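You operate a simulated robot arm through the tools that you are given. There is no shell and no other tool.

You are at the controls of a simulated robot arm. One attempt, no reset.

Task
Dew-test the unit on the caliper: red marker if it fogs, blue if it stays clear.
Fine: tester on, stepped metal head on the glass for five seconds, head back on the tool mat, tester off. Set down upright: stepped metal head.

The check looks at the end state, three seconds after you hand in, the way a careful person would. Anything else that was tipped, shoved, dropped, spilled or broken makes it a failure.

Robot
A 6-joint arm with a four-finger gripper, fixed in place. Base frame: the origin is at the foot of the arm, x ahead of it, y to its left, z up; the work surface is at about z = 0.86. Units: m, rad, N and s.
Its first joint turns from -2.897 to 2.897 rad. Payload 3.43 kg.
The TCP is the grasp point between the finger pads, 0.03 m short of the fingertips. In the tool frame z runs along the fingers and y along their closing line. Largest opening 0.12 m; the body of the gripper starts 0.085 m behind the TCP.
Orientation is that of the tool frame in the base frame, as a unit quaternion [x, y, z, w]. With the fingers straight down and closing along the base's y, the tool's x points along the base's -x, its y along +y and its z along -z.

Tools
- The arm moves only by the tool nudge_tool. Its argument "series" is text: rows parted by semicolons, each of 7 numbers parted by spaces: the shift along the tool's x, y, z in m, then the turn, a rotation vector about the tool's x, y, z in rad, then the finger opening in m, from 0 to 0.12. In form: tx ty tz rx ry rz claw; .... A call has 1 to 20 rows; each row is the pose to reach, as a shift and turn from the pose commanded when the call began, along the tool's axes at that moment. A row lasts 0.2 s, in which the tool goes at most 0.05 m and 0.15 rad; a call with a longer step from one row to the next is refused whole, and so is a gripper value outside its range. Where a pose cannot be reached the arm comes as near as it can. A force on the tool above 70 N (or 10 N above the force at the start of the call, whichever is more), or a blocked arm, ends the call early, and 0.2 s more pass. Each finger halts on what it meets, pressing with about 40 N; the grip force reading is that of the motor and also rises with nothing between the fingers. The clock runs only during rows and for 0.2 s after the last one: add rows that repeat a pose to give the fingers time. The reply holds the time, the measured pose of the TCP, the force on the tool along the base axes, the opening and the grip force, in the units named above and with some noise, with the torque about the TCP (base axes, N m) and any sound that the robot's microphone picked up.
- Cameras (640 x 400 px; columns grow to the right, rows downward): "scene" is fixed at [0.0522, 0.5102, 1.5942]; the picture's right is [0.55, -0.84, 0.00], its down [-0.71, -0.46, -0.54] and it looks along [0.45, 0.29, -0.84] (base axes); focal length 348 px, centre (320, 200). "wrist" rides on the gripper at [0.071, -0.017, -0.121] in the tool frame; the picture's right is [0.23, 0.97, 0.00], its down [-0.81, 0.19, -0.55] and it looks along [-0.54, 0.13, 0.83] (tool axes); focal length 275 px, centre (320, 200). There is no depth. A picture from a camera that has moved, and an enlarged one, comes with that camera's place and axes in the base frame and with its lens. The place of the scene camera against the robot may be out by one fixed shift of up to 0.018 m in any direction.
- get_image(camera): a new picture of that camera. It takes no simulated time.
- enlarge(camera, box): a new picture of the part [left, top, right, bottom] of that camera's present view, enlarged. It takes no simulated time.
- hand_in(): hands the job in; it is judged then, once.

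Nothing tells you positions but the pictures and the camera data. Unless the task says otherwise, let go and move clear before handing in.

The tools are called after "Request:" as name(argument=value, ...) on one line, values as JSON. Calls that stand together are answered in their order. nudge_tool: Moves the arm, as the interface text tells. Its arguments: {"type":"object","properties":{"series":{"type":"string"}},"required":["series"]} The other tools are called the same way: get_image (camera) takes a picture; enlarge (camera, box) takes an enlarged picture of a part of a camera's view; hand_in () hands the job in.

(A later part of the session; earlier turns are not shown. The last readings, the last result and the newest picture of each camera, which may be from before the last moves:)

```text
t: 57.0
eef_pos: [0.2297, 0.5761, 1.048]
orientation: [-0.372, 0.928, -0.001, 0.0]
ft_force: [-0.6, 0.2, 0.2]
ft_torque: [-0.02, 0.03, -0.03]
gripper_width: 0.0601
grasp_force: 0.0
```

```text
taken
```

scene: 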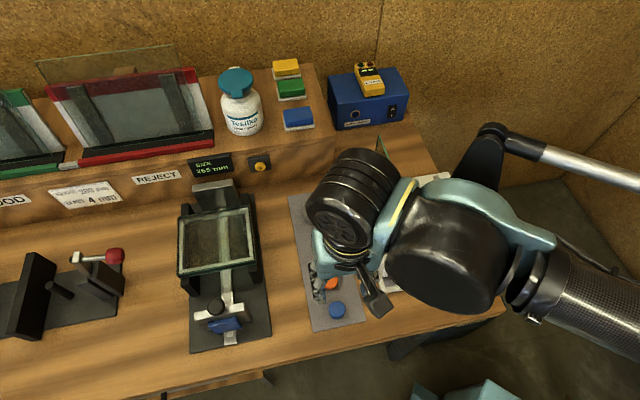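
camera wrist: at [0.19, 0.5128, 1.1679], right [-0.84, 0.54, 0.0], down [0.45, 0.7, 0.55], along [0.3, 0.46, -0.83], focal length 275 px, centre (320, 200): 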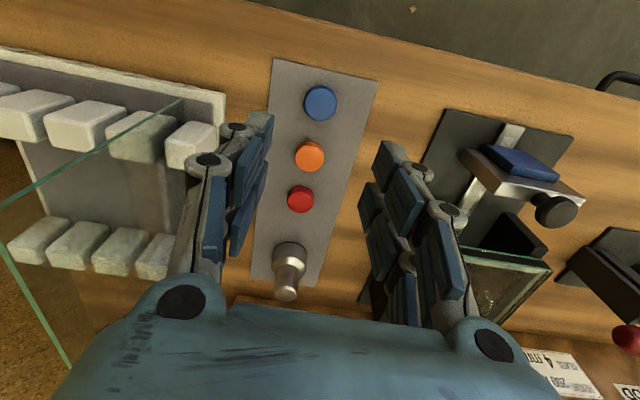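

The TCP is directly over the blue marker, which is about 34 mm across and 17 mm tall. I'll descend partway and check clearance to the pane and the marker.

Request:
nudge_tool(series="0 0 0.03 0 0 0 0.06; 0 0 0.06 0 0 0 0.06; 0 0 0.09 0 0 0 0.06; 0 0 0.115 0 0 0 0.06; 0 0 0.115 0 0 0 0.06")

Request:
get_image(camera="wrist")

Request:
get_image(camera="scene")

```text
t: 58.2
eef_pos: [0.2294, 0.5737, 0.9331]
orientation: [-0.372, 0.928, 0.0, 0.002]
ft_force: [-0.4, -0.3, 0.2]
ft_torque: [-0.03, 0.02, 0.04]
gripper_width: 0.0603
grasp_force: 0.0
```

```text
taken
camera wrist: at [0.1893, 0.5112, 1.0537], right [-0.84, 0.54, 0.0], down [0.45, 0.7, 0.55], along [0.3, 0.46, -0.83], focal length 275 px, centre (320, 200)
```

wrist: 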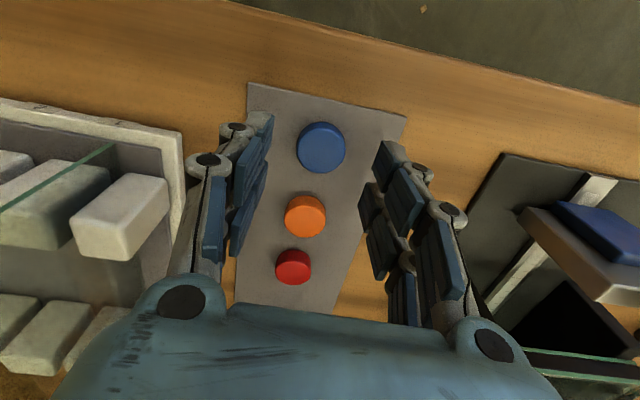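

```text
taken
```

scene: 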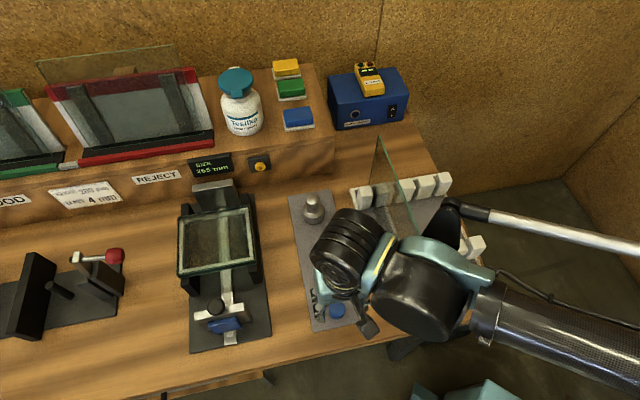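

The alignment is good and the arm is well above the pane. I'll go lower in small steps.

Request:
nudge_tool(series="-0.001 0.0005 0.015 0 0 0 0.06; -0.001 0.0005 0.028 0 0 0 0.06; -0.001 0.0005 0.033 0 0 0 0.06; -0.001 0.0005 0.033 0 0 0 0.06")

Request:
get_image(camera="wrist")

Request:
enlarge(camera="scene", box=[290, 250, 390, 350])

```text
t: 59.2
eef_pos: [0.2318, 0.5753, 0.9015]
orientation: [-0.372, 0.928, -0.001, 0.001]
ft_force: [0.0, -0.3, 0.5]
ft_torque: [-0.02, 0.0, -0.02]
gripper_width: 0.0599
grasp_force: 0.0
```

```text
taken
camera wrist: at [0.1907, 0.5135, 1.022], right [-0.84, 0.54, 0.0], down [0.45, 0.7, 0.55], along [0.3, 0.46, -0.83], focal length 275 px, centre (320, 200)
```

wrist: 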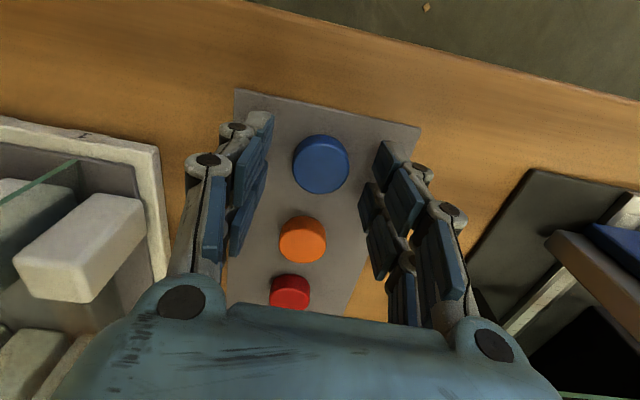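

```text
4.00 times, centred on (340, 300) of scene
camera zoom: at [0.0522, 0.5102, 1.5942], right [0.55, -0.84, 0.0], down [-0.71, -0.46, -0.54], along [0.45, 0.29, -0.84], focal length 1393 px, centre (240, -200)
```

zoom: 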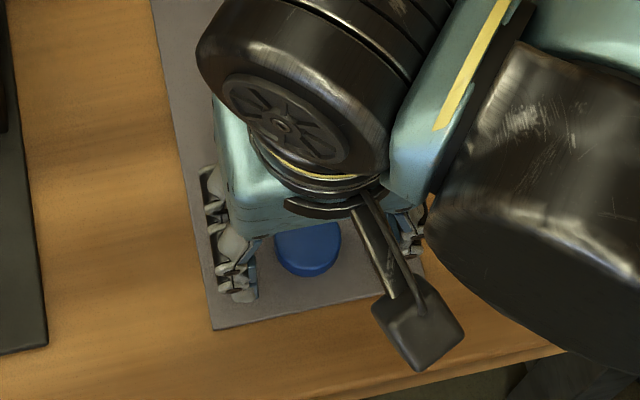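

Request:
nudge_tool(series="0 0 0.0025 0 0 0 0.06; 0 0 0.005 0 0 0 0.06; 0 0 0.005 0 0 0 0.06")

Request:
enlarge(camera="wrist", box=[230, 90, 430, 215])

```text
t: 60.0
eef_pos: [0.2307, 0.5772, 0.8971]
orientation: [-0.372, 0.928, -0.001, 0.001]
ft_force: [-0.1, -0.9, -0.1]
ft_torque: [-0.01, -0.02, 0.0]
gripper_width: 0.06
grasp_force: 0.1
```

```text
3.20 times, centred on (330, 152) of wrist
camera zoom: at [0.1913, 0.5139, 1.0174], right [-0.84, 0.54, 0.0], down [0.45, 0.7, 0.55], along [0.3, 0.46, -0.83], focal length 881 px, centre (288, 352)
```

zoom: 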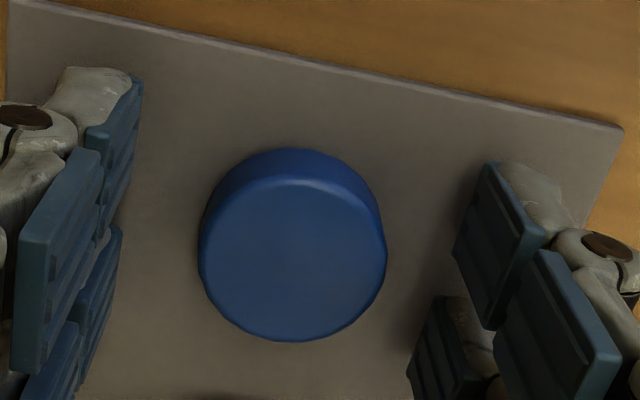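

The marker is centred between the fingertips. Closing on it.

Request:
nudge_tool(series="0 0 0 0 0 0 0.05; 0 0 0 0 0 0 0.035; 0 0 0 0 0 0 0.025; 0 0 0 0 0 0 0.025; 0 0 0 0 0 0 0.025")

Request:
get_image(camera="wrist")

```text
t: 61.2
eef_pos: [0.2311, 0.5751, 0.897]
orientation: [-0.372, 0.928, 0.0, 0.001]
ft_force: [0.3, -0.1, -0.8]
ft_torque: [0.01, 0.01, -0.02]
gripper_width: 0.0291
grasp_force: 39.8
```

```text
taken
camera wrist: at [0.1913, 0.5139, 1.0175], right [-0.84, 0.54, 0.0], down [0.45, 0.7, 0.55], along [0.3, 0.46, -0.83], focal length 275 px, centre (320, 200)
```

wrist: 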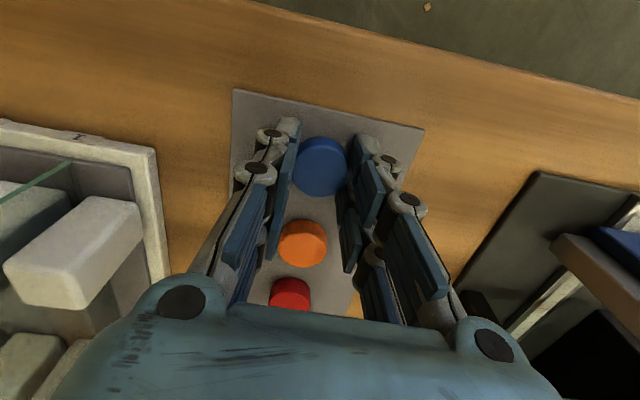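

The blue marker is gripped, with TCP z 0.897 on the mat. I'll lift it and carry it over the glass unit.

Request:
nudge_tool(series="0 0 -0.04 0 0 0 0.02; 0 0 -0.08 0 0 0 0.02; 0 0 -0.12 0 0 0 0.02; 0 0 -0.16 0 0 0 0.02; 0 0 -0.2 0 0 0 0.02; -0.0235 0.0311 -0.2 0 0 0 0.02; -0.047 0.0622 -0.2 0 0 0 0.02; -0.0705 0.0933 -0.2 0 0 0 0.02; -0.094 0.1244 -0.2 0 0 0 0.02; -0.1175 0.1556 -0.2 0 0 0 0.02; -0.141 0.1867 -0.2 0 0 0 0.02; -0.1644 0.2178 -0.2 0 0 0 0.02; -0.1644 0.2178 -0.2 0 0 0 0.02; -0.1644 0.2178 -0.2 0 0 0 0.02")

Request:
get_image(camera="wrist")

Request:
get_image(camera="scene")

```text
t: 64.2
eef_pos: [0.2019, 0.8454, 1.0966]
orientation: [-0.373, 0.928, -0.001, 0.002]
ft_force: [-0.1, -0.1, 0.7]
ft_torque: [0.01, 0.0, 0.01]
gripper_width: 0.0291
grasp_force: 39.9
```

```text
taken
camera wrist: at [0.1615, 0.7821, 1.2162], right [-0.84, 0.54, 0.0], down [0.45, 0.7, 0.55], along [0.3, 0.46, -0.83], focal length 275 px, centre (320, 200)
```

wrist: 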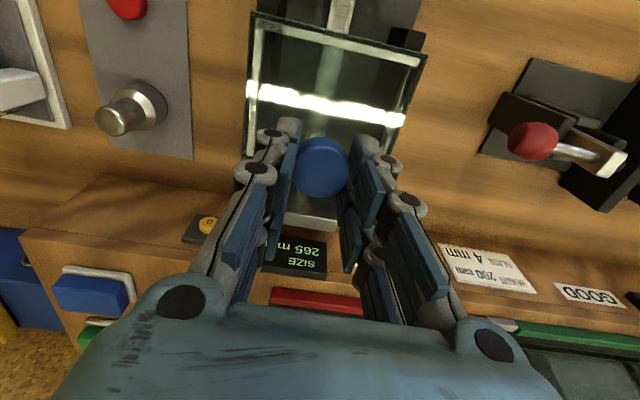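

```text
taken
```

scene: 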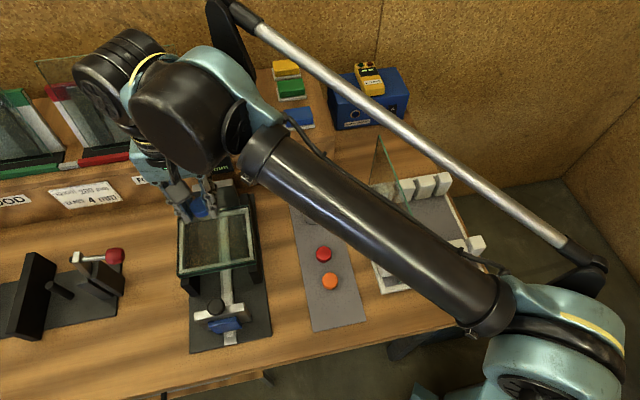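

Request:
nudge_tool(series="0.001 0.002 0.035 0 0 0 0.02; 0.001 0.002 0.065 0 0 0 0.02; 0.001 0.002 0.085 0 0 0 0.02; 0.001 0.002 0.096 0 0 0 0.02; 0.001 0.002 0.096 0 0 0 0.02; 0.001 0.002 0.096 0 0 0 0.02")

Request:
enlarge(camera="scene", box=[160, 170, 280, 290])

Request:
get_image(camera="wrist")

```text
t: 65.7
eef_pos: [0.1969, 0.8479, 1.0015]
orientation: [-0.372, 0.928, 0.0, 0.001]
ft_force: [0.4, 0.6, -0.4]
ft_torque: [0.02, -0.01, -0.03]
gripper_width: 0.0293
grasp_force: 39.8
```

```text
3.33 times, centred on (220, 230) of scene
camera zoom: at [0.0522, 0.5102, 1.5942], right [0.55, -0.84, 0.0], down [-0.71, -0.46, -0.54], along [0.45, 0.29, -0.84], focal length 1161 px, centre (653, 100)
```

zoom: 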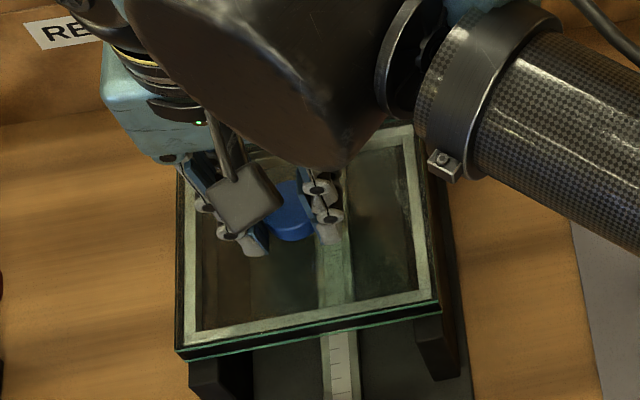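

```text
taken
camera wrist: at [0.1571, 0.7853, 1.1224], right [-0.84, 0.54, 0.0], down [0.45, 0.7, 0.55], along [0.3, 0.46, -0.83], focal length 275 px, centre (320, 200)
```

wrist: 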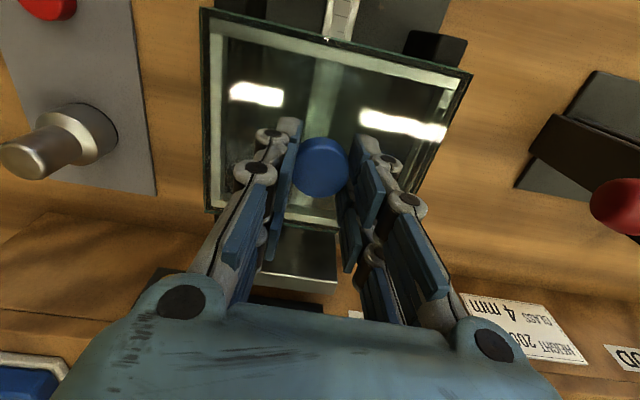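

The marker is centred over the glass. I'll lower it in small steps until contact.

Request:
nudge_tool(series="0 0 0.003 0 0 0 0.02; 0 0 0.006 0 0 0 0.02; 0 0 0.006 0 0 0 0.02")

```text
t: 66.5
eef_pos: [0.1974, 0.8479, 0.9971]
orientation: [-0.371, 0.929, -0.001, 0.003]
ft_force: [0.3, -0.6, -1.6]
ft_torque: [0.02, 0.04, -0.01]
gripper_width: 0.0294
grasp_force: 39.9
```

Request:
nudge_tool(series="0 0 0.002 0 0 0 0.02; 0 0 0.004 0 0 0 0.02; 0 0 0.004 0 0 0 0.02")

```text
t: 67.2
eef_pos: [0.197, 0.8487, 0.9914]
orientation: [-0.372, 0.928, 0.0, 0.001]
ft_force: [-0.4, 0.5, -0.4]
ft_torque: [0.01, 0.01, -0.01]
gripper_width: 0.0289
grasp_force: 40.3
```

Request:
nudge_tool(series="0 0 0.001 0 0 0 0.02; 0 0 0.002 0 0 0 0.02; 0 0 0.002 0 0 0 0.02")

Request:
enlarge(camera="wrist", box=[230, 90, 430, 215])

Request:
enlarge(camera="scene", box=[190, 205, 250, 265])

```text
t: 68.0
eef_pos: [0.1961, 0.8481, 0.9912]
orientation: [-0.373, 0.928, -0.001, 0.001]
ft_force: [0.1, -0.4, 0.5]
ft_torque: [0.02, -0.02, 0.01]
gripper_width: 0.0289
grasp_force: 40.2
```

```text
3.20 times, centred on (330, 152) of wrist
camera zoom: at [0.1576, 0.7852, 1.1107], right [-0.84, 0.54, 0.0], down [0.45, 0.7, 0.55], along [0.3, 0.46, -0.83], focal length 881 px, centre (288, 352)
```

zoom: 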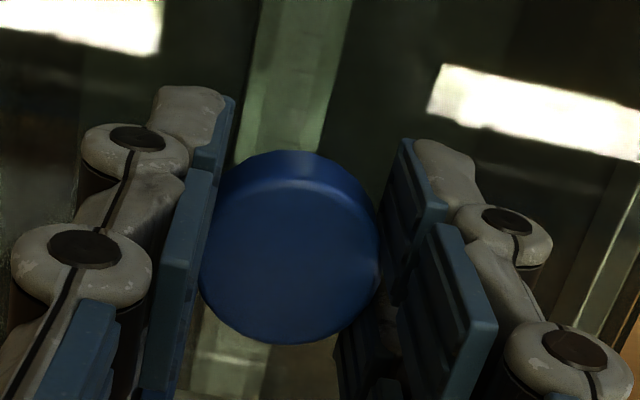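

```text
6.67 times, centred on (220, 235) of scene
camera zoom: at [0.0522, 0.5102, 1.5942], right [0.55, -0.84, 0.0], down [-0.71, -0.46, -0.54], along [0.45, 0.29, -0.84], focal length 2321 px, centre (987, -33)
```

zoom: 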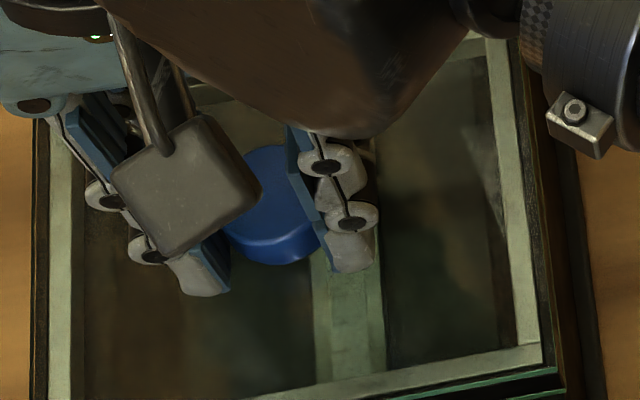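

Request:
nudge_tool(series="0 0 0.001 0 0 0 0.02; 0 0 0.002 0 0 0 0.02; 0 0 0.002 0 0 0 0.02")

```text
t: 68.8
eef_pos: [0.1973, 0.8475, 0.9896]
orientation: [-0.371, 0.928, 0.0, 0.001]
ft_force: [-0.3, -0.3, -1.3]
ft_torque: [-0.05, -0.02, 0.0]
gripper_width: 0.029
grasp_force: 40.1
```

Request:
nudge_tool(series="0 0 0.001 0 0 0 0.02; 0 0 0.002 0 0 0 0.02; 0 0 0.002 0 0 0 0.02")

```text
t: 69.7
eef_pos: [0.1973, 0.8473, 0.9876]
orientation: [-0.372, 0.928, 0.0, 0.001]
ft_force: [3.5, 9.9, 28.9]
ft_torque: [0.26, -0.11, 0.0]
gripper_width: 0.0292
grasp_force: 40.2
```

The marker is touching the glass. I'll relieve the pressure, open and lift straight up.

Request:
nudge_tool(series="0 0 -0.001 0 0 0 0.02; 0 0 -0.0015 0 0 0 0.04; 0 0 -0.0015 0 0 0 0.06; 0 0 -0.0015 0 0 0 0.06; 0 0 -0.02 0 0 0 0.06; 0 0 -0.06 0 0 0 0.06; 0 0 -0.11 0 0 0 0.06; 0 0 -0.15 0 0 0 0.06; 0 -0.05 -0.16 0 0 0 0.06; 0 -0.1 -0.16 0 0 0 0.06; 0 -0.15 -0.16 0 0 0 0.06; 0 -0.2 -0.16 0 0 0 0.06; 0 -0.2 -0.16 0 0 0 0.06")

Request:
get_image(camera="scene")

Request:
enlarge(camera="scene", box=[175, 200, 265, 280])

Request:
get_image(camera="wrist")

```text
refused: row 9 steps farther than a row can; nothing moved
```

```text
taken
```

scene: 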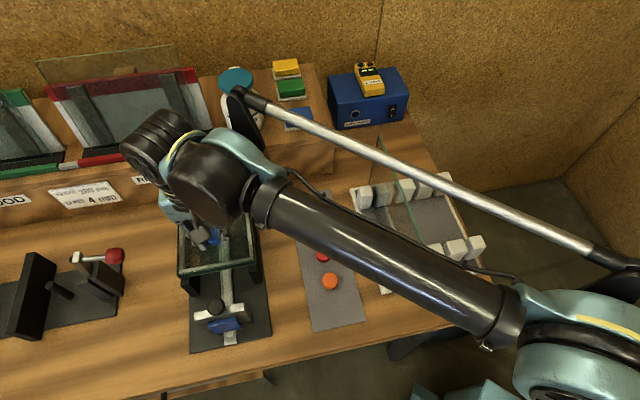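

```text
5.00 times, centred on (220, 240) of scene
camera zoom: at [0.0522, 0.5102, 1.5942], right [0.55, -0.84, 0.0], down [-0.71, -0.46, -0.54], along [0.45, 0.29, -0.84], focal length 1741 px, centre (820, 0)
```

zoom: 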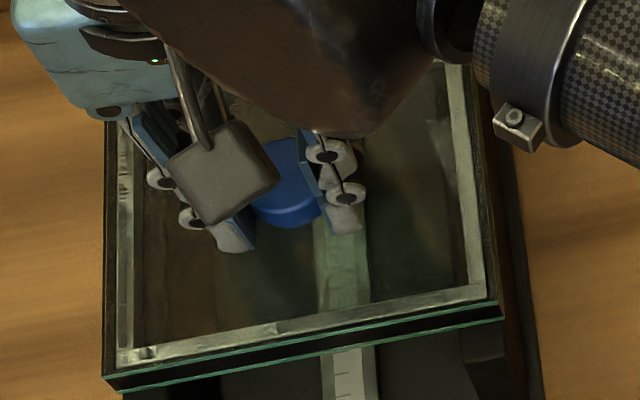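

```text
taken
camera wrist: at [0.1569, 0.7844, 1.1075], right [-0.84, 0.54, 0.0], down [0.45, 0.7, 0.55], along [0.3, 0.46, -0.83], focal length 275 px, centre (320, 200)
```

wrist: 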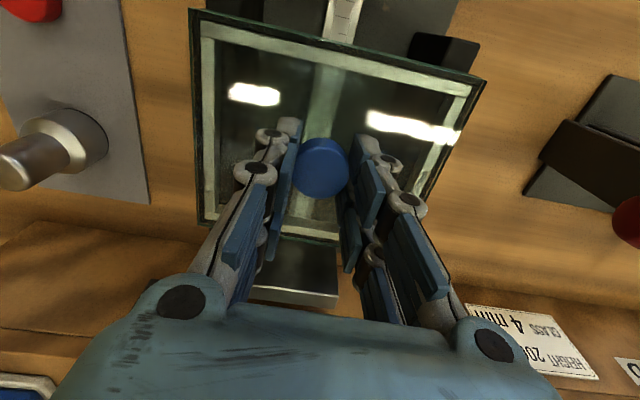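

One step was slightly too long and the whole call was refused, so nothing moved. I'll repeat the release with smaller steps and rise straight up.

Request:
nudge_tool(series="0 0 -0.001 0 0 0 0.02; 0 0 -0.0015 0 0 0 0.04; 0 0 -0.0015 0 0 0 0.06; 0 0 -0.0015 0 0 0 0.06; 0 0 -0.02 0 0 0 0.06; 0 0 -0.06 0 0 0 0.06; 0 0 -0.1 0 0 0 0.06; 0 0 -0.14 0 0 0 0.06; 0 0 -0.16 0 0 0 0.06; 0 -0.045 -0.16 0 0 0 0.06; 0 -0.09 -0.16 0 0 0 0.06; 0 -0.135 -0.16 0 0 0 0.06; 0 -0.18 -0.16 0 0 0 0.06; 0 -0.18 -0.16 0 0 0 0.06")

Request:
get_image(camera="scene")

Request:
enlarge(camera="scene", box=[175, 200, 265, 280])

Request:
get_image(camera="wrist")

```text
t: 72.7
eef_pos: [0.3228, 0.76, 1.1659]
orientation: [-0.372, 0.928, -0.001, 0.0]
ft_force: [-0.2, 0.7, 0.4]
ft_torque: [0.02, -0.03, 0.0]
gripper_width: 0.0601
grasp_force: 0.1
out of reach, approached as far as the arm can: row 12, 13, 14
```

```text
taken
```

scene: 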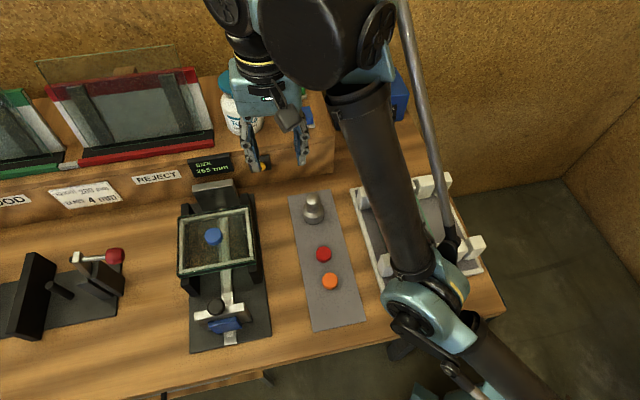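

```text
5.00 times, centred on (220, 240) of scene
camera zoom: at [0.0522, 0.5102, 1.5942], right [0.55, -0.84, 0.0], down [-0.71, -0.46, -0.54], along [0.45, 0.29, -0.84], focal length 1741 px, centre (820, 0)
```

zoom: 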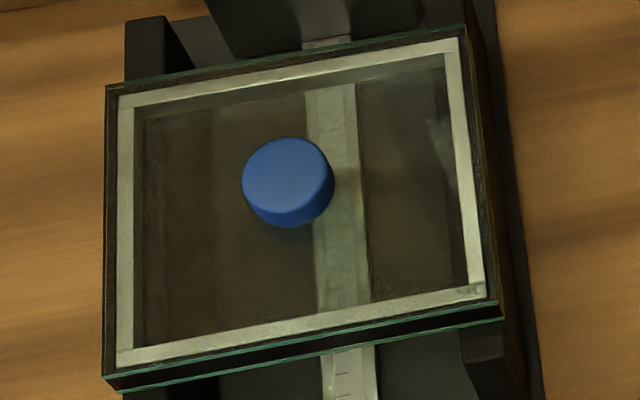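

```text
taken
camera wrist: at [0.2827, 0.6976, 1.286], right [-0.84, 0.54, 0.0], down [0.45, 0.7, 0.55], along [0.3, 0.46, -0.83], focal length 275 px, centre (320, 200)
```

wrist: 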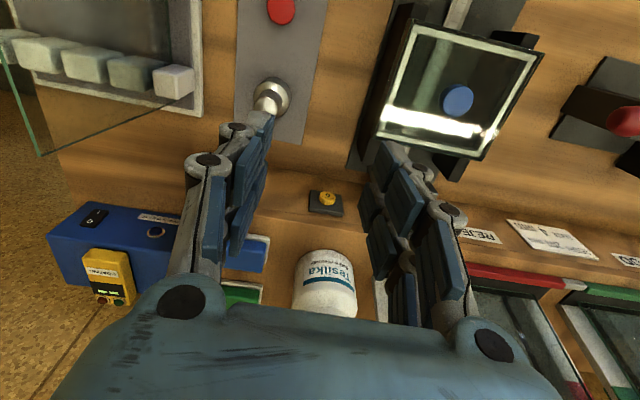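

The blue marker sits flat on the glass. The arm stopped short with its elbow near the rack, so before moving I'll check that the pane and rack are undisturbed.

Request:
enlarge(camera="scene", box=[340, 120, 500, 320])

Request:
enlarge(camera="wrist", box=[0, 0, 240, 200])

```text
2.00 times, centred on (420, 220) of scene
camera zoom: at [0.0522, 0.5102, 1.5942], right [0.55, -0.84, 0.0], down [-0.71, -0.46, -0.54], along [0.45, 0.29, -0.84], focal length 696 px, centre (120, 160)
```

zoom: 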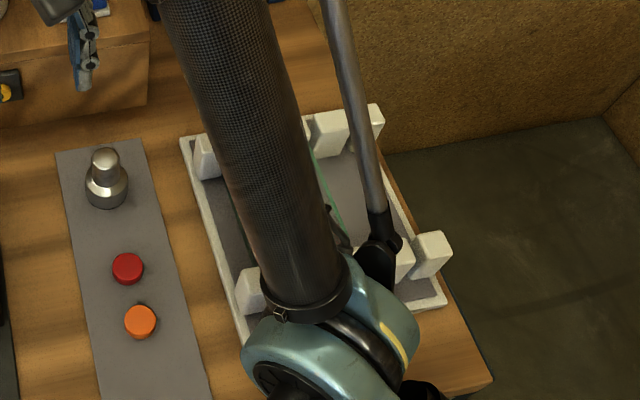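

```text
2.00 times, centred on (120, 100) of wrist
camera zoom: at [0.2827, 0.6976, 1.286], right [-0.84, 0.54, 0.0], down [0.45, 0.7, 0.55], along [0.3, 0.46, -0.83], focal length 551 px, centre (720, 400)
```

zoom: 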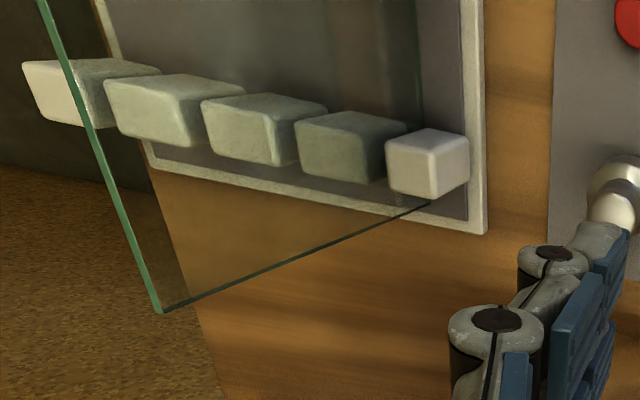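

I want an unobstructed view of the pane, so I'll retrace the last sideways motion, which is a path already known to be clear, and compare.

Request:
nudge_tool(series="0 0.045 0 0 0 0 0.06; 0 0.09 0 0 0 0 0.06; 0 0.135 -0.01 0 0 0 0.06; 0 0.135 -0.01 0 0 0 0.06")

Request:
get_image(camera="scene")

Request:
enlarge(camera="scene", box=[340, 120, 500, 320])

```text
t: 73.7
eef_pos: [0.2292, 0.8373, 1.1561]
orientation: [-0.372, 0.928, 0.0, 0.0]
ft_force: [0.6, 0.3, 0.2]
ft_torque: [0.01, -0.01, 0.01]
gripper_width: 0.0597
grasp_force: 0.1
out of reach, approached as far as the arm can: row 3, 4
```

```text
taken
```

scene: 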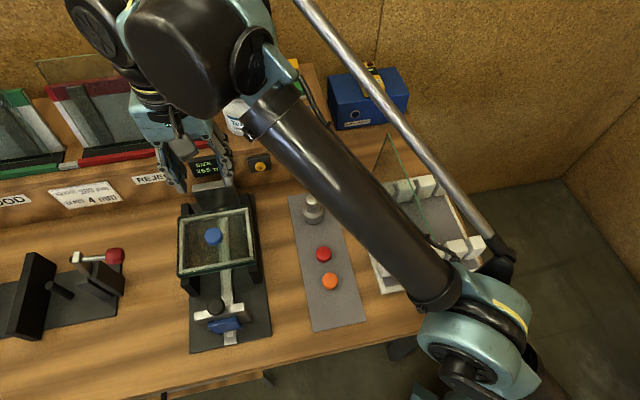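

```text
2.00 times, centred on (420, 220) of scene
camera zoom: at [0.0522, 0.5102, 1.5942], right [0.55, -0.84, 0.0], down [-0.71, -0.46, -0.54], along [0.45, 0.29, -0.84], focal length 696 px, centre (120, 160)
```

zoom: 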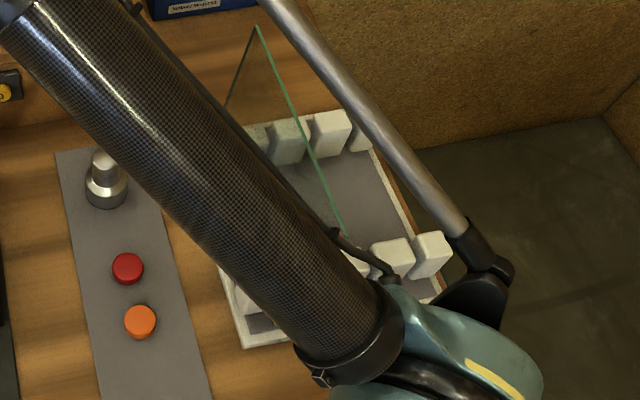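

The pane's top edge seems to lean about 1–2 cm to the right compared with the start, so some arm part may have brushed it. I'll take the arm back to the earlier lower pose over the glass, which was a known clear posture, and then inspect.

Request:
enlarge(camera="scene", box=[340, 120, 500, 220])

Request:
get_image(camera="wrist")

```text
4.00 times, centred on (420, 170) of scene
camera zoom: at [0.0522, 0.5102, 1.5942], right [0.55, -0.84, 0.0], down [-0.71, -0.46, -0.54], along [0.45, 0.29, -0.84], focal length 1393 px, centre (-80, 320)
```

zoom: 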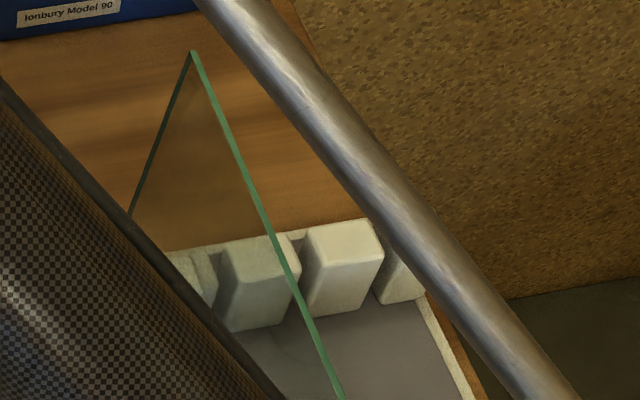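

```text
taken
camera wrist: at [0.1895, 0.7741, 1.2772], right [-0.84, 0.54, 0.0], down [0.45, 0.7, 0.55], along [0.3, 0.46, -0.83], focal length 275 px, centre (320, 200)
```

wrist: 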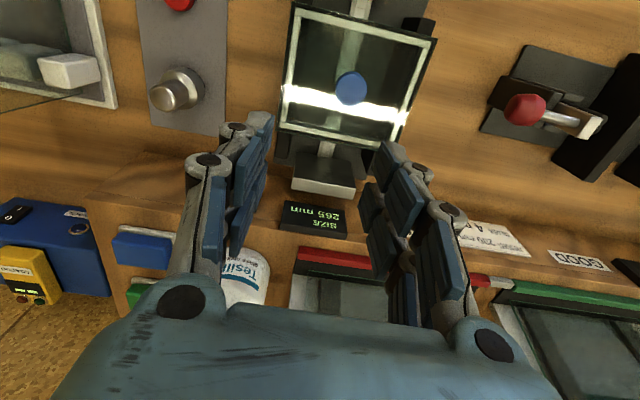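

Request:
nudge_tool(series="0.01 0.02 0.01 0 0 0 0.06; 0.013 0.025 0.03 0 0 0 0.06; 0.013 0.025 0.05 0 0 0 0.06; 0.013 0.025 0.05 0 0 0 0.06")

Request:
get_image(camera="scene")

Request:
enlarge(camera="scene", box=[340, 120, 500, 220])

```text
t: 74.7
eef_pos: [0.204, 0.8488, 1.1057]
orientation: [-0.373, 0.928, 0.0, 0.001]
ft_force: [0.2, -0.1, -0.7]
ft_torque: [-0.01, -0.02, 0.0]
gripper_width: 0.0601
grasp_force: 0.0
```

```text
taken
```

scene: 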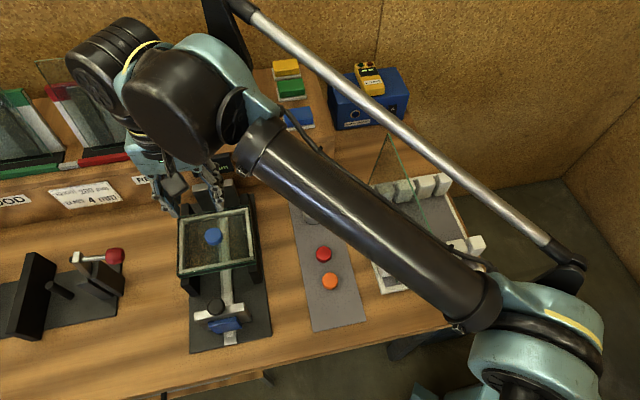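

```text
4.00 times, centred on (420, 170) of scene
camera zoom: at [0.0522, 0.5102, 1.5942], right [0.55, -0.84, 0.0], down [-0.71, -0.46, -0.54], along [0.45, 0.29, -0.84], focal length 1393 px, centre (-80, 320)
```

zoom: 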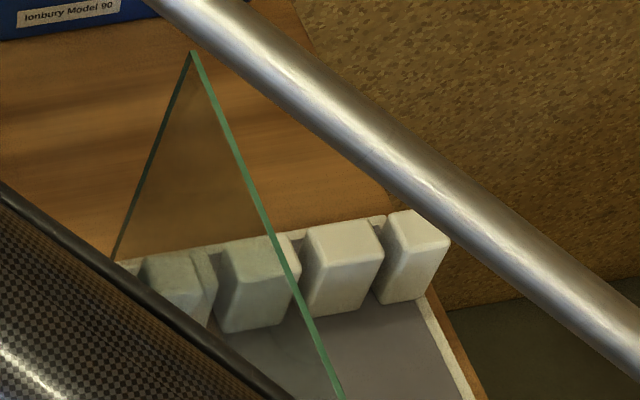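

The blue marker is flat on the glass, but the pane now rests leaning slightly to the other side of its slot, so something on the arm brushed it. I want to see it properly and, if it's safe, set it back. I'll return to the earlier clear spot over the head at moderate height.

Request:
nudge_tool(series="0 -0.04 0.005 0 0 0 0.05; 0 -0.08 0.005 0 0 0 0.03; 0.001 -0.12 0.005 0 0 0 0.01; 0.0014 -0.165 0.005 0 0 0 0; -0.027 -0.187 0.005 0 0 0 0; -0.053 -0.208 0.005 0 0 0 0; -0.053 -0.208 0.005 0 0 0 0")

Request:
get_image(camera="scene")

Request:
get_image(camera="wrist")

Request:
enlarge(camera="scene", box=[340, 120, 500, 320])

```text
t: 76.2
eef_pos: [0.39, 0.7371, 1.1001]
orientation: [-0.372, 0.928, 0.0, 0.002]
ft_force: [-0.3, -0.5, 0.2]
ft_torque: [0.03, -0.02, -0.02]
gripper_width: 0.0
grasp_force: 33.6
```

```text
taken
```

scene: 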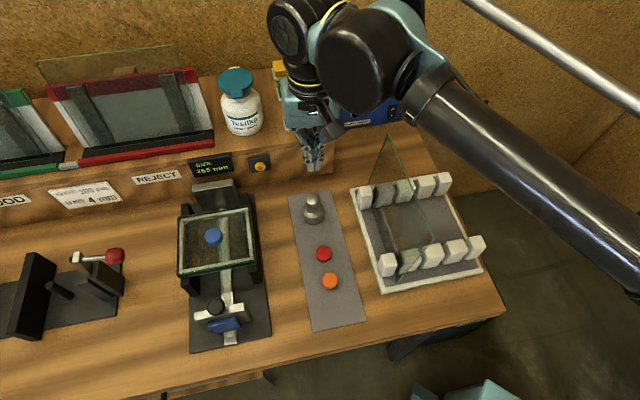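

```text
taken
camera wrist: at [0.3496, 0.6751, 1.2207], right [-0.84, 0.54, 0.0], down [0.45, 0.7, 0.55], along [0.3, 0.46, -0.83], focal length 275 px, centre (320, 200)
```

wrist: 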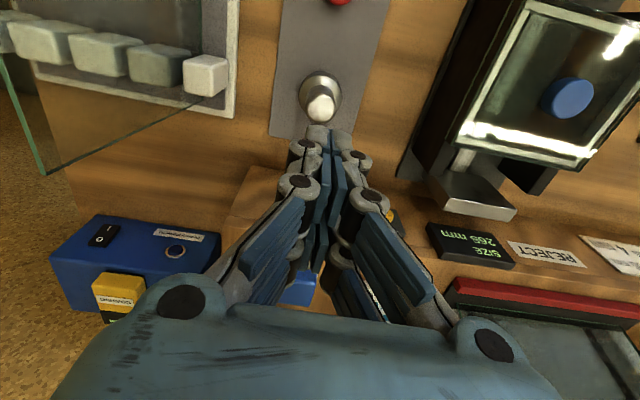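

```text
2.00 times, centred on (420, 220) of scene
camera zoom: at [0.0522, 0.5102, 1.5942], right [0.55, -0.84, 0.0], down [-0.71, -0.46, -0.54], along [0.45, 0.29, -0.84], focal length 696 px, centre (120, 160)
```

zoom: 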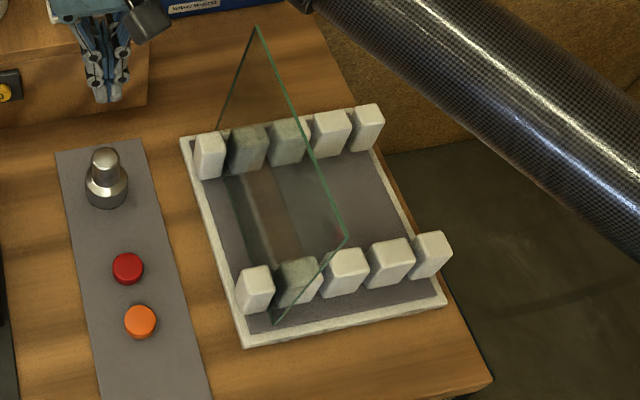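

With a clear view, the pane's foot is still in its original slot, but its top leans about 2 cm to the right where it stood vertical before. Flat pads closed gently on its top edge should set it vertical again. I'll rise first, as I did before, and hover above its mid-length to look.

Request:
nudge_tool(series="0 0 -0.045 0 0 0 0; 0 0 -0.09 0 0 0 0; 0.022 -0.038 -0.09 0 0 0 0; 0.045 -0.076 -0.09 0 0 0 0; 0.068 -0.115 -0.09 0 0 0 0; 0.0913 -0.1533 -0.09 0 0 0 0; 0.0913 -0.1533 -0.09 0 0 0 0.04; 0.0913 -0.1533 -0.09 0 0 0 0.08; 0.0913 -0.1533 -0.09 0 0 0 0.08")

Request:
get_image(camera="scene")

Request:
get_image(camera="wrist")

```text
t: 78.2
eef_pos: [0.4301, 0.5634, 1.193]
orientation: [-0.372, 0.928, -0.001, 0.002]
ft_force: [0.2, 1.0, 0.5]
ft_torque: [0.0, 0.02, 0.03]
gripper_width: 0.08
grasp_force: 0.0
```

```text
taken
```

scene: 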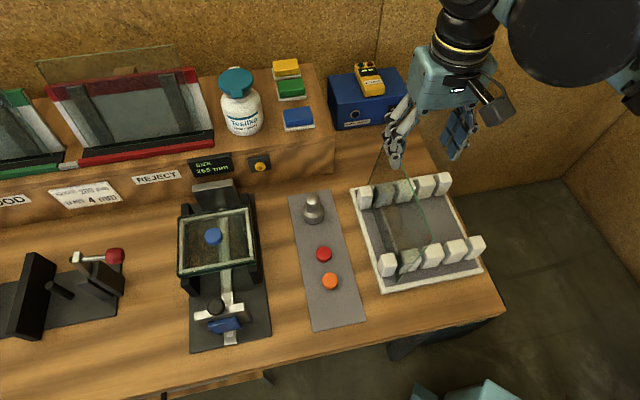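

```text
taken
camera wrist: at [0.3909, 0.4998, 1.3134], right [-0.84, 0.54, 0.0], down [0.45, 0.7, 0.55], along [0.3, 0.46, -0.83], focal length 275 px, centre (320, 200)
```

wrist: 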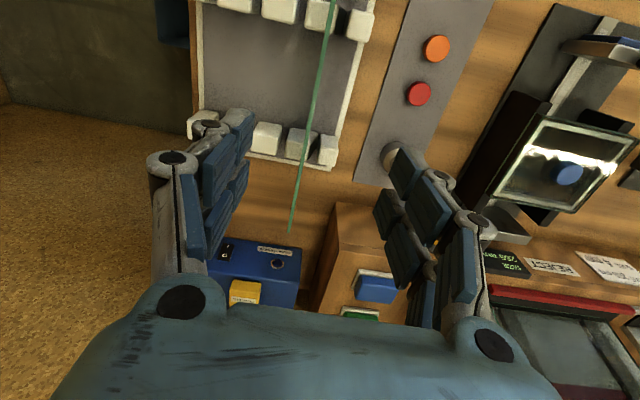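

The pane's top edge runs right under the gripper, about 8 mm to its right. I'll align the tool's yaw to the pane, shift slightly, and lower the open fingers astride the top edge.

Request:
nudge_tool(series="0 0.007 0 0 0 -0.025 0.08; 0 0.007 0.03 0 0 -0.025 0.08; 0 0.007 0.06 0 0 -0.025 0.08; 0 0.007 0.07 0 0 -0.025 0.08; 0 0.007 0.07 0 0 -0.025 0.08")

Request:
get_image(camera="wrist")

Request:
enlarge(camera="scene", box=[340, 120, 500, 320])

```text
t: 79.5
eef_pos: [0.42, 0.5646, 1.1211]
orientation: [-0.384, 0.923, -0.001, 0.002]
ft_force: [0.6, 0.1, -0.2]
ft_torque: [-0.02, -0.04, -0.03]
gripper_width: 0.0798
grasp_force: 0.1
```

```text
taken
camera wrist: at [0.383, 0.5013, 1.2413], right [-0.85, 0.52, 0.0], down [0.44, 0.71, 0.55], along [0.29, 0.47, -0.83], focal length 275 px, centre (320, 200)
```

wrist: 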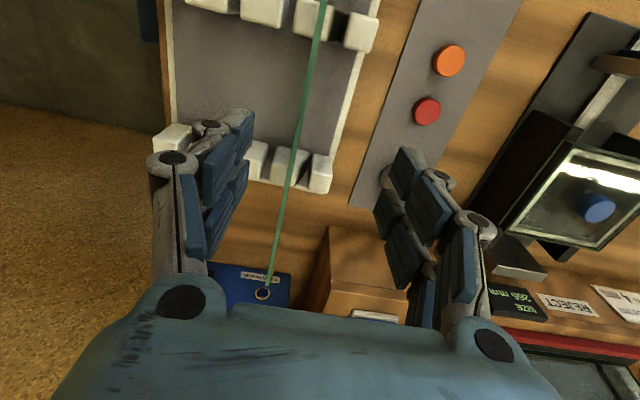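

```text
2.00 times, centred on (420, 220) of scene
camera zoom: at [0.0522, 0.5102, 1.5942], right [0.55, -0.84, 0.0], down [-0.71, -0.46, -0.54], along [0.45, 0.29, -0.84], focal length 696 px, centre (120, 160)
```

zoom: 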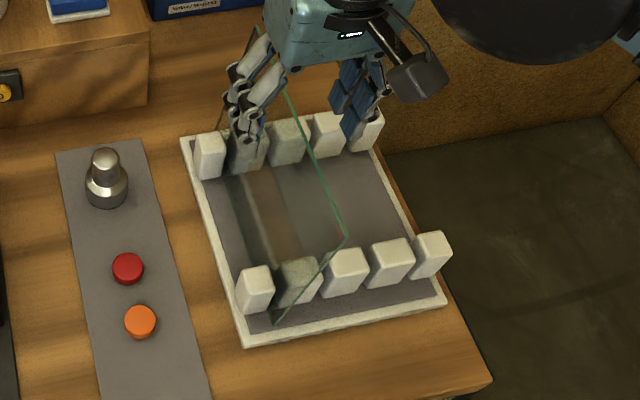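

The fingers straddle the pane top, which is inside the opening and parallel to the pads. I'll lower 3 cm more, then close in stages.

Request:
nudge_tool(series="0 0 0.015 0 0 0 0.08; 0 0 0.031 0 0 0 0.08; 0 0 0.031 0 0 0 0.06; 0 0 0.031 0 0 0 0.045; 0 0 0.031 0 0 0 0.045")

Request:
get_image(camera="wrist")

Request:
enlarge(camera="scene", box=[340, 120, 500, 320])

```text
t: 80.7
eef_pos: [0.422, 0.5655, 1.0922]
orientation: [-0.384, 0.923, -0.001, 0.001]
ft_force: [-0.2, 0.3, 0.6]
ft_torque: [0.01, 0.01, -0.01]
gripper_width: 0.0448
grasp_force: 0.0
```

```text
taken
camera wrist: at [0.3837, 0.5017, 1.212], right [-0.85, 0.52, 0.0], down [0.44, 0.71, 0.55], along [0.29, 0.47, -0.83], focal length 275 px, centre (320, 200)
```

wrist: 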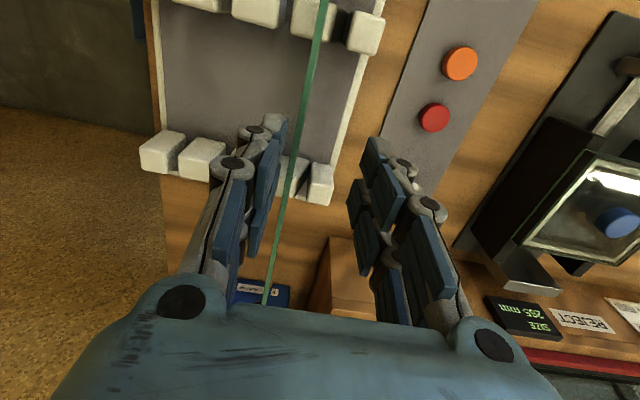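

```text
2.00 times, centred on (420, 220) of scene
camera zoom: at [0.0522, 0.5102, 1.5942], right [0.55, -0.84, 0.0], down [-0.71, -0.46, -0.54], along [0.45, 0.29, -0.84], focal length 696 px, centre (120, 160)
```

zoom: 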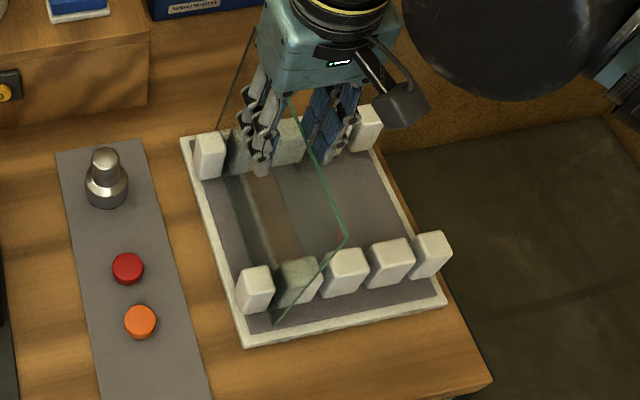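

Request:
nudge_tool(series="0 0 0 0 0 0 0.035; 0 0 0 0 0 0 0.028; 0 0 0 0 0 0 0.022; 0 0 0 0 0 0 0.022")

Request:
enlarge(camera="scene", box=[340, 120, 500, 320])

Request:
get_image(camera="wrist")

```text
t: 81.7
eef_pos: [0.4223, 0.5664, 1.0921]
orientation: [-0.384, 0.923, 0.0, 0.002]
ft_force: [-0.7, -0.2, 0.2]
ft_torque: [-0.03, 0.03, 0.0]
gripper_width: 0.0219
grasp_force: 0.0
```

```text
2.00 times, centred on (420, 220) of scene
camera zoom: at [0.0522, 0.5102, 1.5942], right [0.55, -0.84, 0.0], down [-0.71, -0.46, -0.54], along [0.45, 0.29, -0.84], focal length 696 px, centre (120, 160)
```

zoom: 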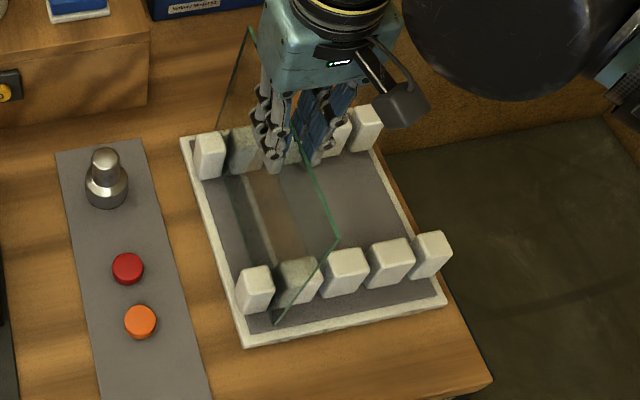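

```text
taken
camera wrist: at [0.3837, 0.5017, 1.2121], right [-0.85, 0.52, 0.0], down [0.44, 0.71, 0.55], along [0.29, 0.47, -0.83], focal length 275 px, centre (320, 200)
```

wrist: 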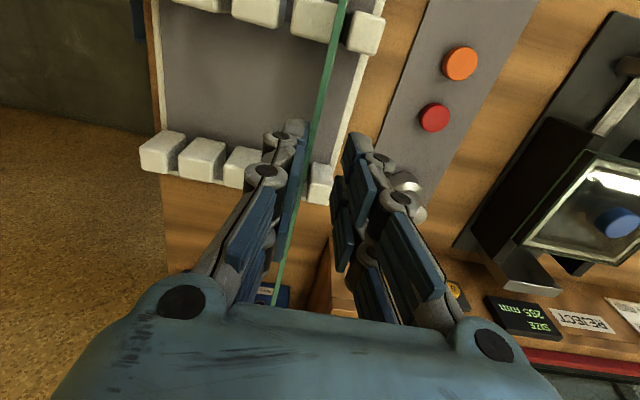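

The pane follows the right finger smoothly, with about two-thirds of the correction left. I'll close a bit more and shift left in small steps while checking against the original vertical position.

Request:
nudge_tool(series="0 0 0 0 0 0 0.018; 0 0 0 0 0 0 0.014; 0 0.002 0 0 0 0 0.012; 0 0.002 0 0 0 0 0.012")

Request:
enlarge(camera="scene", box=[340, 120, 500, 320])

```text
t: 82.7
eef_pos: [0.4206, 0.5671, 1.0922]
orientation: [-0.383, 0.924, 0.0, 0.001]
ft_force: [0.8, -0.5, 0.5]
ft_torque: [-0.03, -0.01, -0.01]
gripper_width: 0.012
grasp_force: 0.1
```

```text
2.00 times, centred on (420, 220) of scene
camera zoom: at [0.0522, 0.5102, 1.5942], right [0.55, -0.84, 0.0], down [-0.71, -0.46, -0.54], along [0.45, 0.29, -0.84], focal length 696 px, centre (120, 160)
```

zoom: 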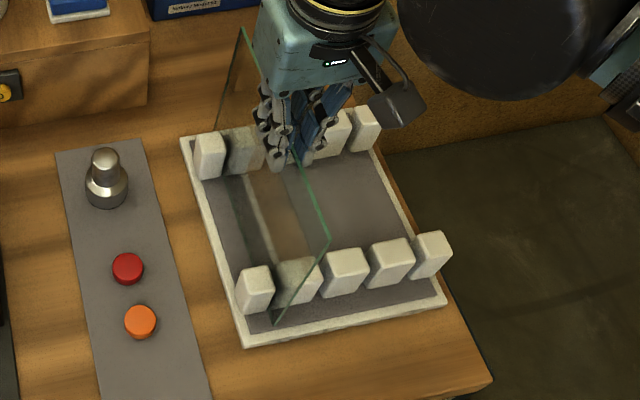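

Request:
nudge_tool(series="0 0.0015 0 0 0 0 0.012; 0 0.003 0 0 0 0 0.012; 0 0.003 0 0 0 0 0.012")

Request:
enlarge(camera="scene", box=[340, 120, 500, 320])

Request:
enlarge(camera="scene", box=[270, 170, 400, 340])

Request:
enlarge(camera="scene", box=[325, 40, 485, 140])

```text
t: 83.5
eef_pos: [0.4192, 0.57, 1.0924]
orientation: [-0.383, 0.924, -0.001, 0.002]
ft_force: [-0.3, 0.3, 0.2]
ft_torque: [0.02, 0.01, 0.02]
gripper_width: 0.0122
grasp_force: 0.1
```

```text
2.00 times, centred on (420, 220) of scene
camera zoom: at [0.0522, 0.5102, 1.5942], right [0.55, -0.84, 0.0], down [-0.71, -0.46, -0.54], along [0.45, 0.29, -0.84], focal length 696 px, centre (120, 160)
```

zoom: 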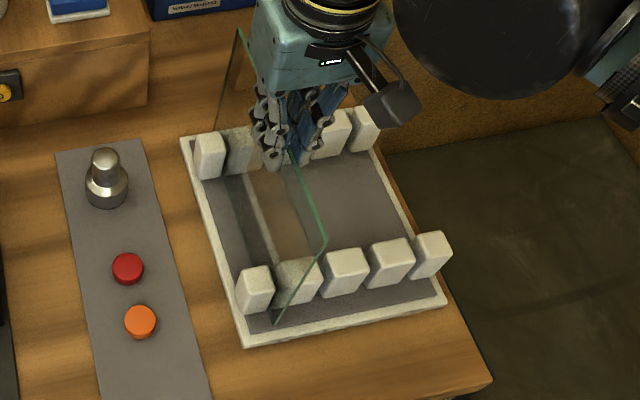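

```text
2.35 times, centred on (335, 255) of scene
camera zoom: at [0.0522, 0.5102, 1.5942], right [0.55, -0.84, 0.0], down [-0.71, -0.46, -0.54], along [0.45, 0.29, -0.84], focal length 819 px, centre (285, 71)
```

zoom: 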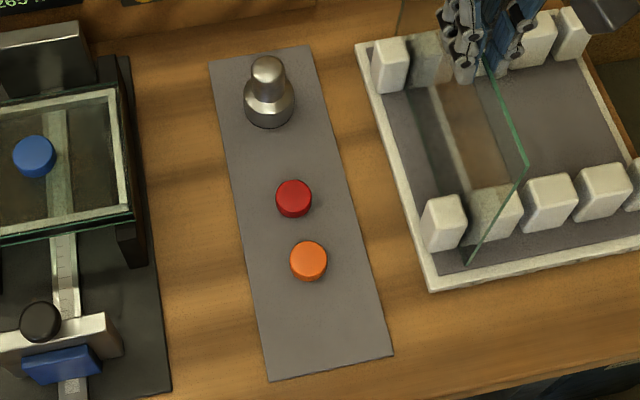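

```text
4.00 times, centred on (405, 90) of scene
camera zoom: at [0.0522, 0.5102, 1.5942], right [0.55, -0.84, 0.0], down [-0.71, -0.46, -0.54], along [0.45, 0.29, -0.84], focal length 1393 px, centre (-20, 640)
```

zoom: 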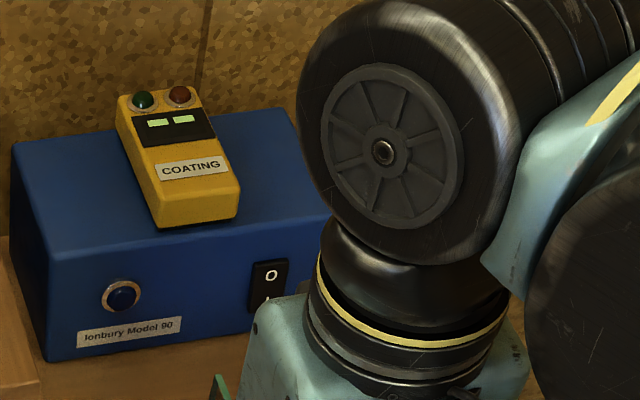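

The pane's corners now match the original pictures to within about a millimetre. I'll nudge another millimetre and then open slowly to see whether it stands.

Request:
nudge_tool(series="0 0.0015 0 0 0 0 0.012; 0 0.0015 0 0 0 0 0.012; 0 0.0015 0 0 0 0 0.012; 0 0.0015 0 0 0 0 0.014; 0 0.0015 0 0 0 0 0.017; 0 0.0015 0 0 0 0 0.02; 0 0.0015 0 0 0 0 0.02")

Request:
enlarge(camera="scene", box=[270, 170, 400, 340])

Request:
enlarge(camera="scene", box=[340, 120, 500, 320])

Request:
get_image(camera="wrist")

```text
t: 85.0
eef_pos: [0.4192, 0.5714, 1.0914]
orientation: [-0.383, 0.924, 0.0, 0.001]
ft_force: [0.3, -0.6, 1.0]
ft_torque: [0.04, 0.0, 0.02]
gripper_width: 0.0202
grasp_force: 0.0
```

```text
2.35 times, centred on (335, 255) of scene
camera zoom: at [0.0522, 0.5102, 1.5942], right [0.55, -0.84, 0.0], down [-0.71, -0.46, -0.54], along [0.45, 0.29, -0.84], focal length 819 px, centre (285, 71)
```

zoom: 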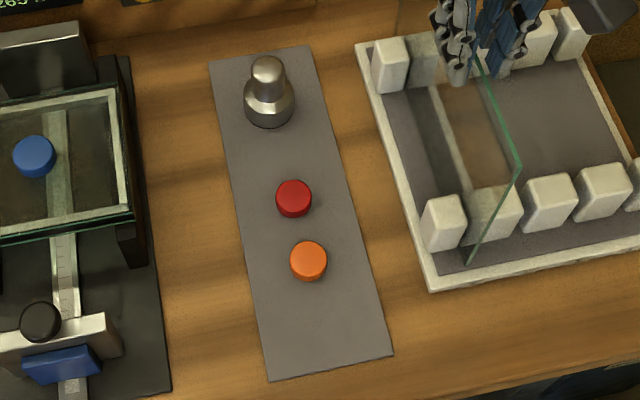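

```text
2.00 times, centred on (420, 220) of scene
camera zoom: at [0.0522, 0.5102, 1.5942], right [0.55, -0.84, 0.0], down [-0.71, -0.46, -0.54], along [0.45, 0.29, -0.84], focal length 696 px, centre (120, 160)
```

zoom: 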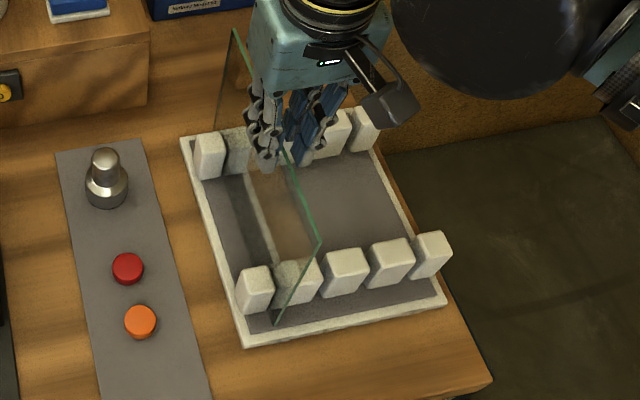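

```text
taken
camera wrist: at [0.3796, 0.5074, 1.2129], right [-0.85, 0.52, 0.0], down [0.44, 0.71, 0.55], along [0.29, 0.47, -0.83], focal length 275 px, centre (320, 200)
```

wrist: 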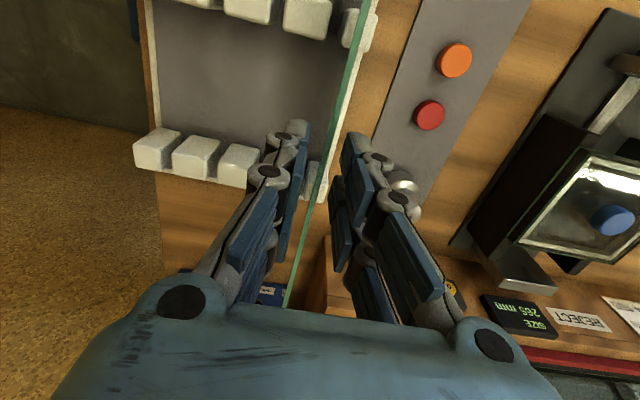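

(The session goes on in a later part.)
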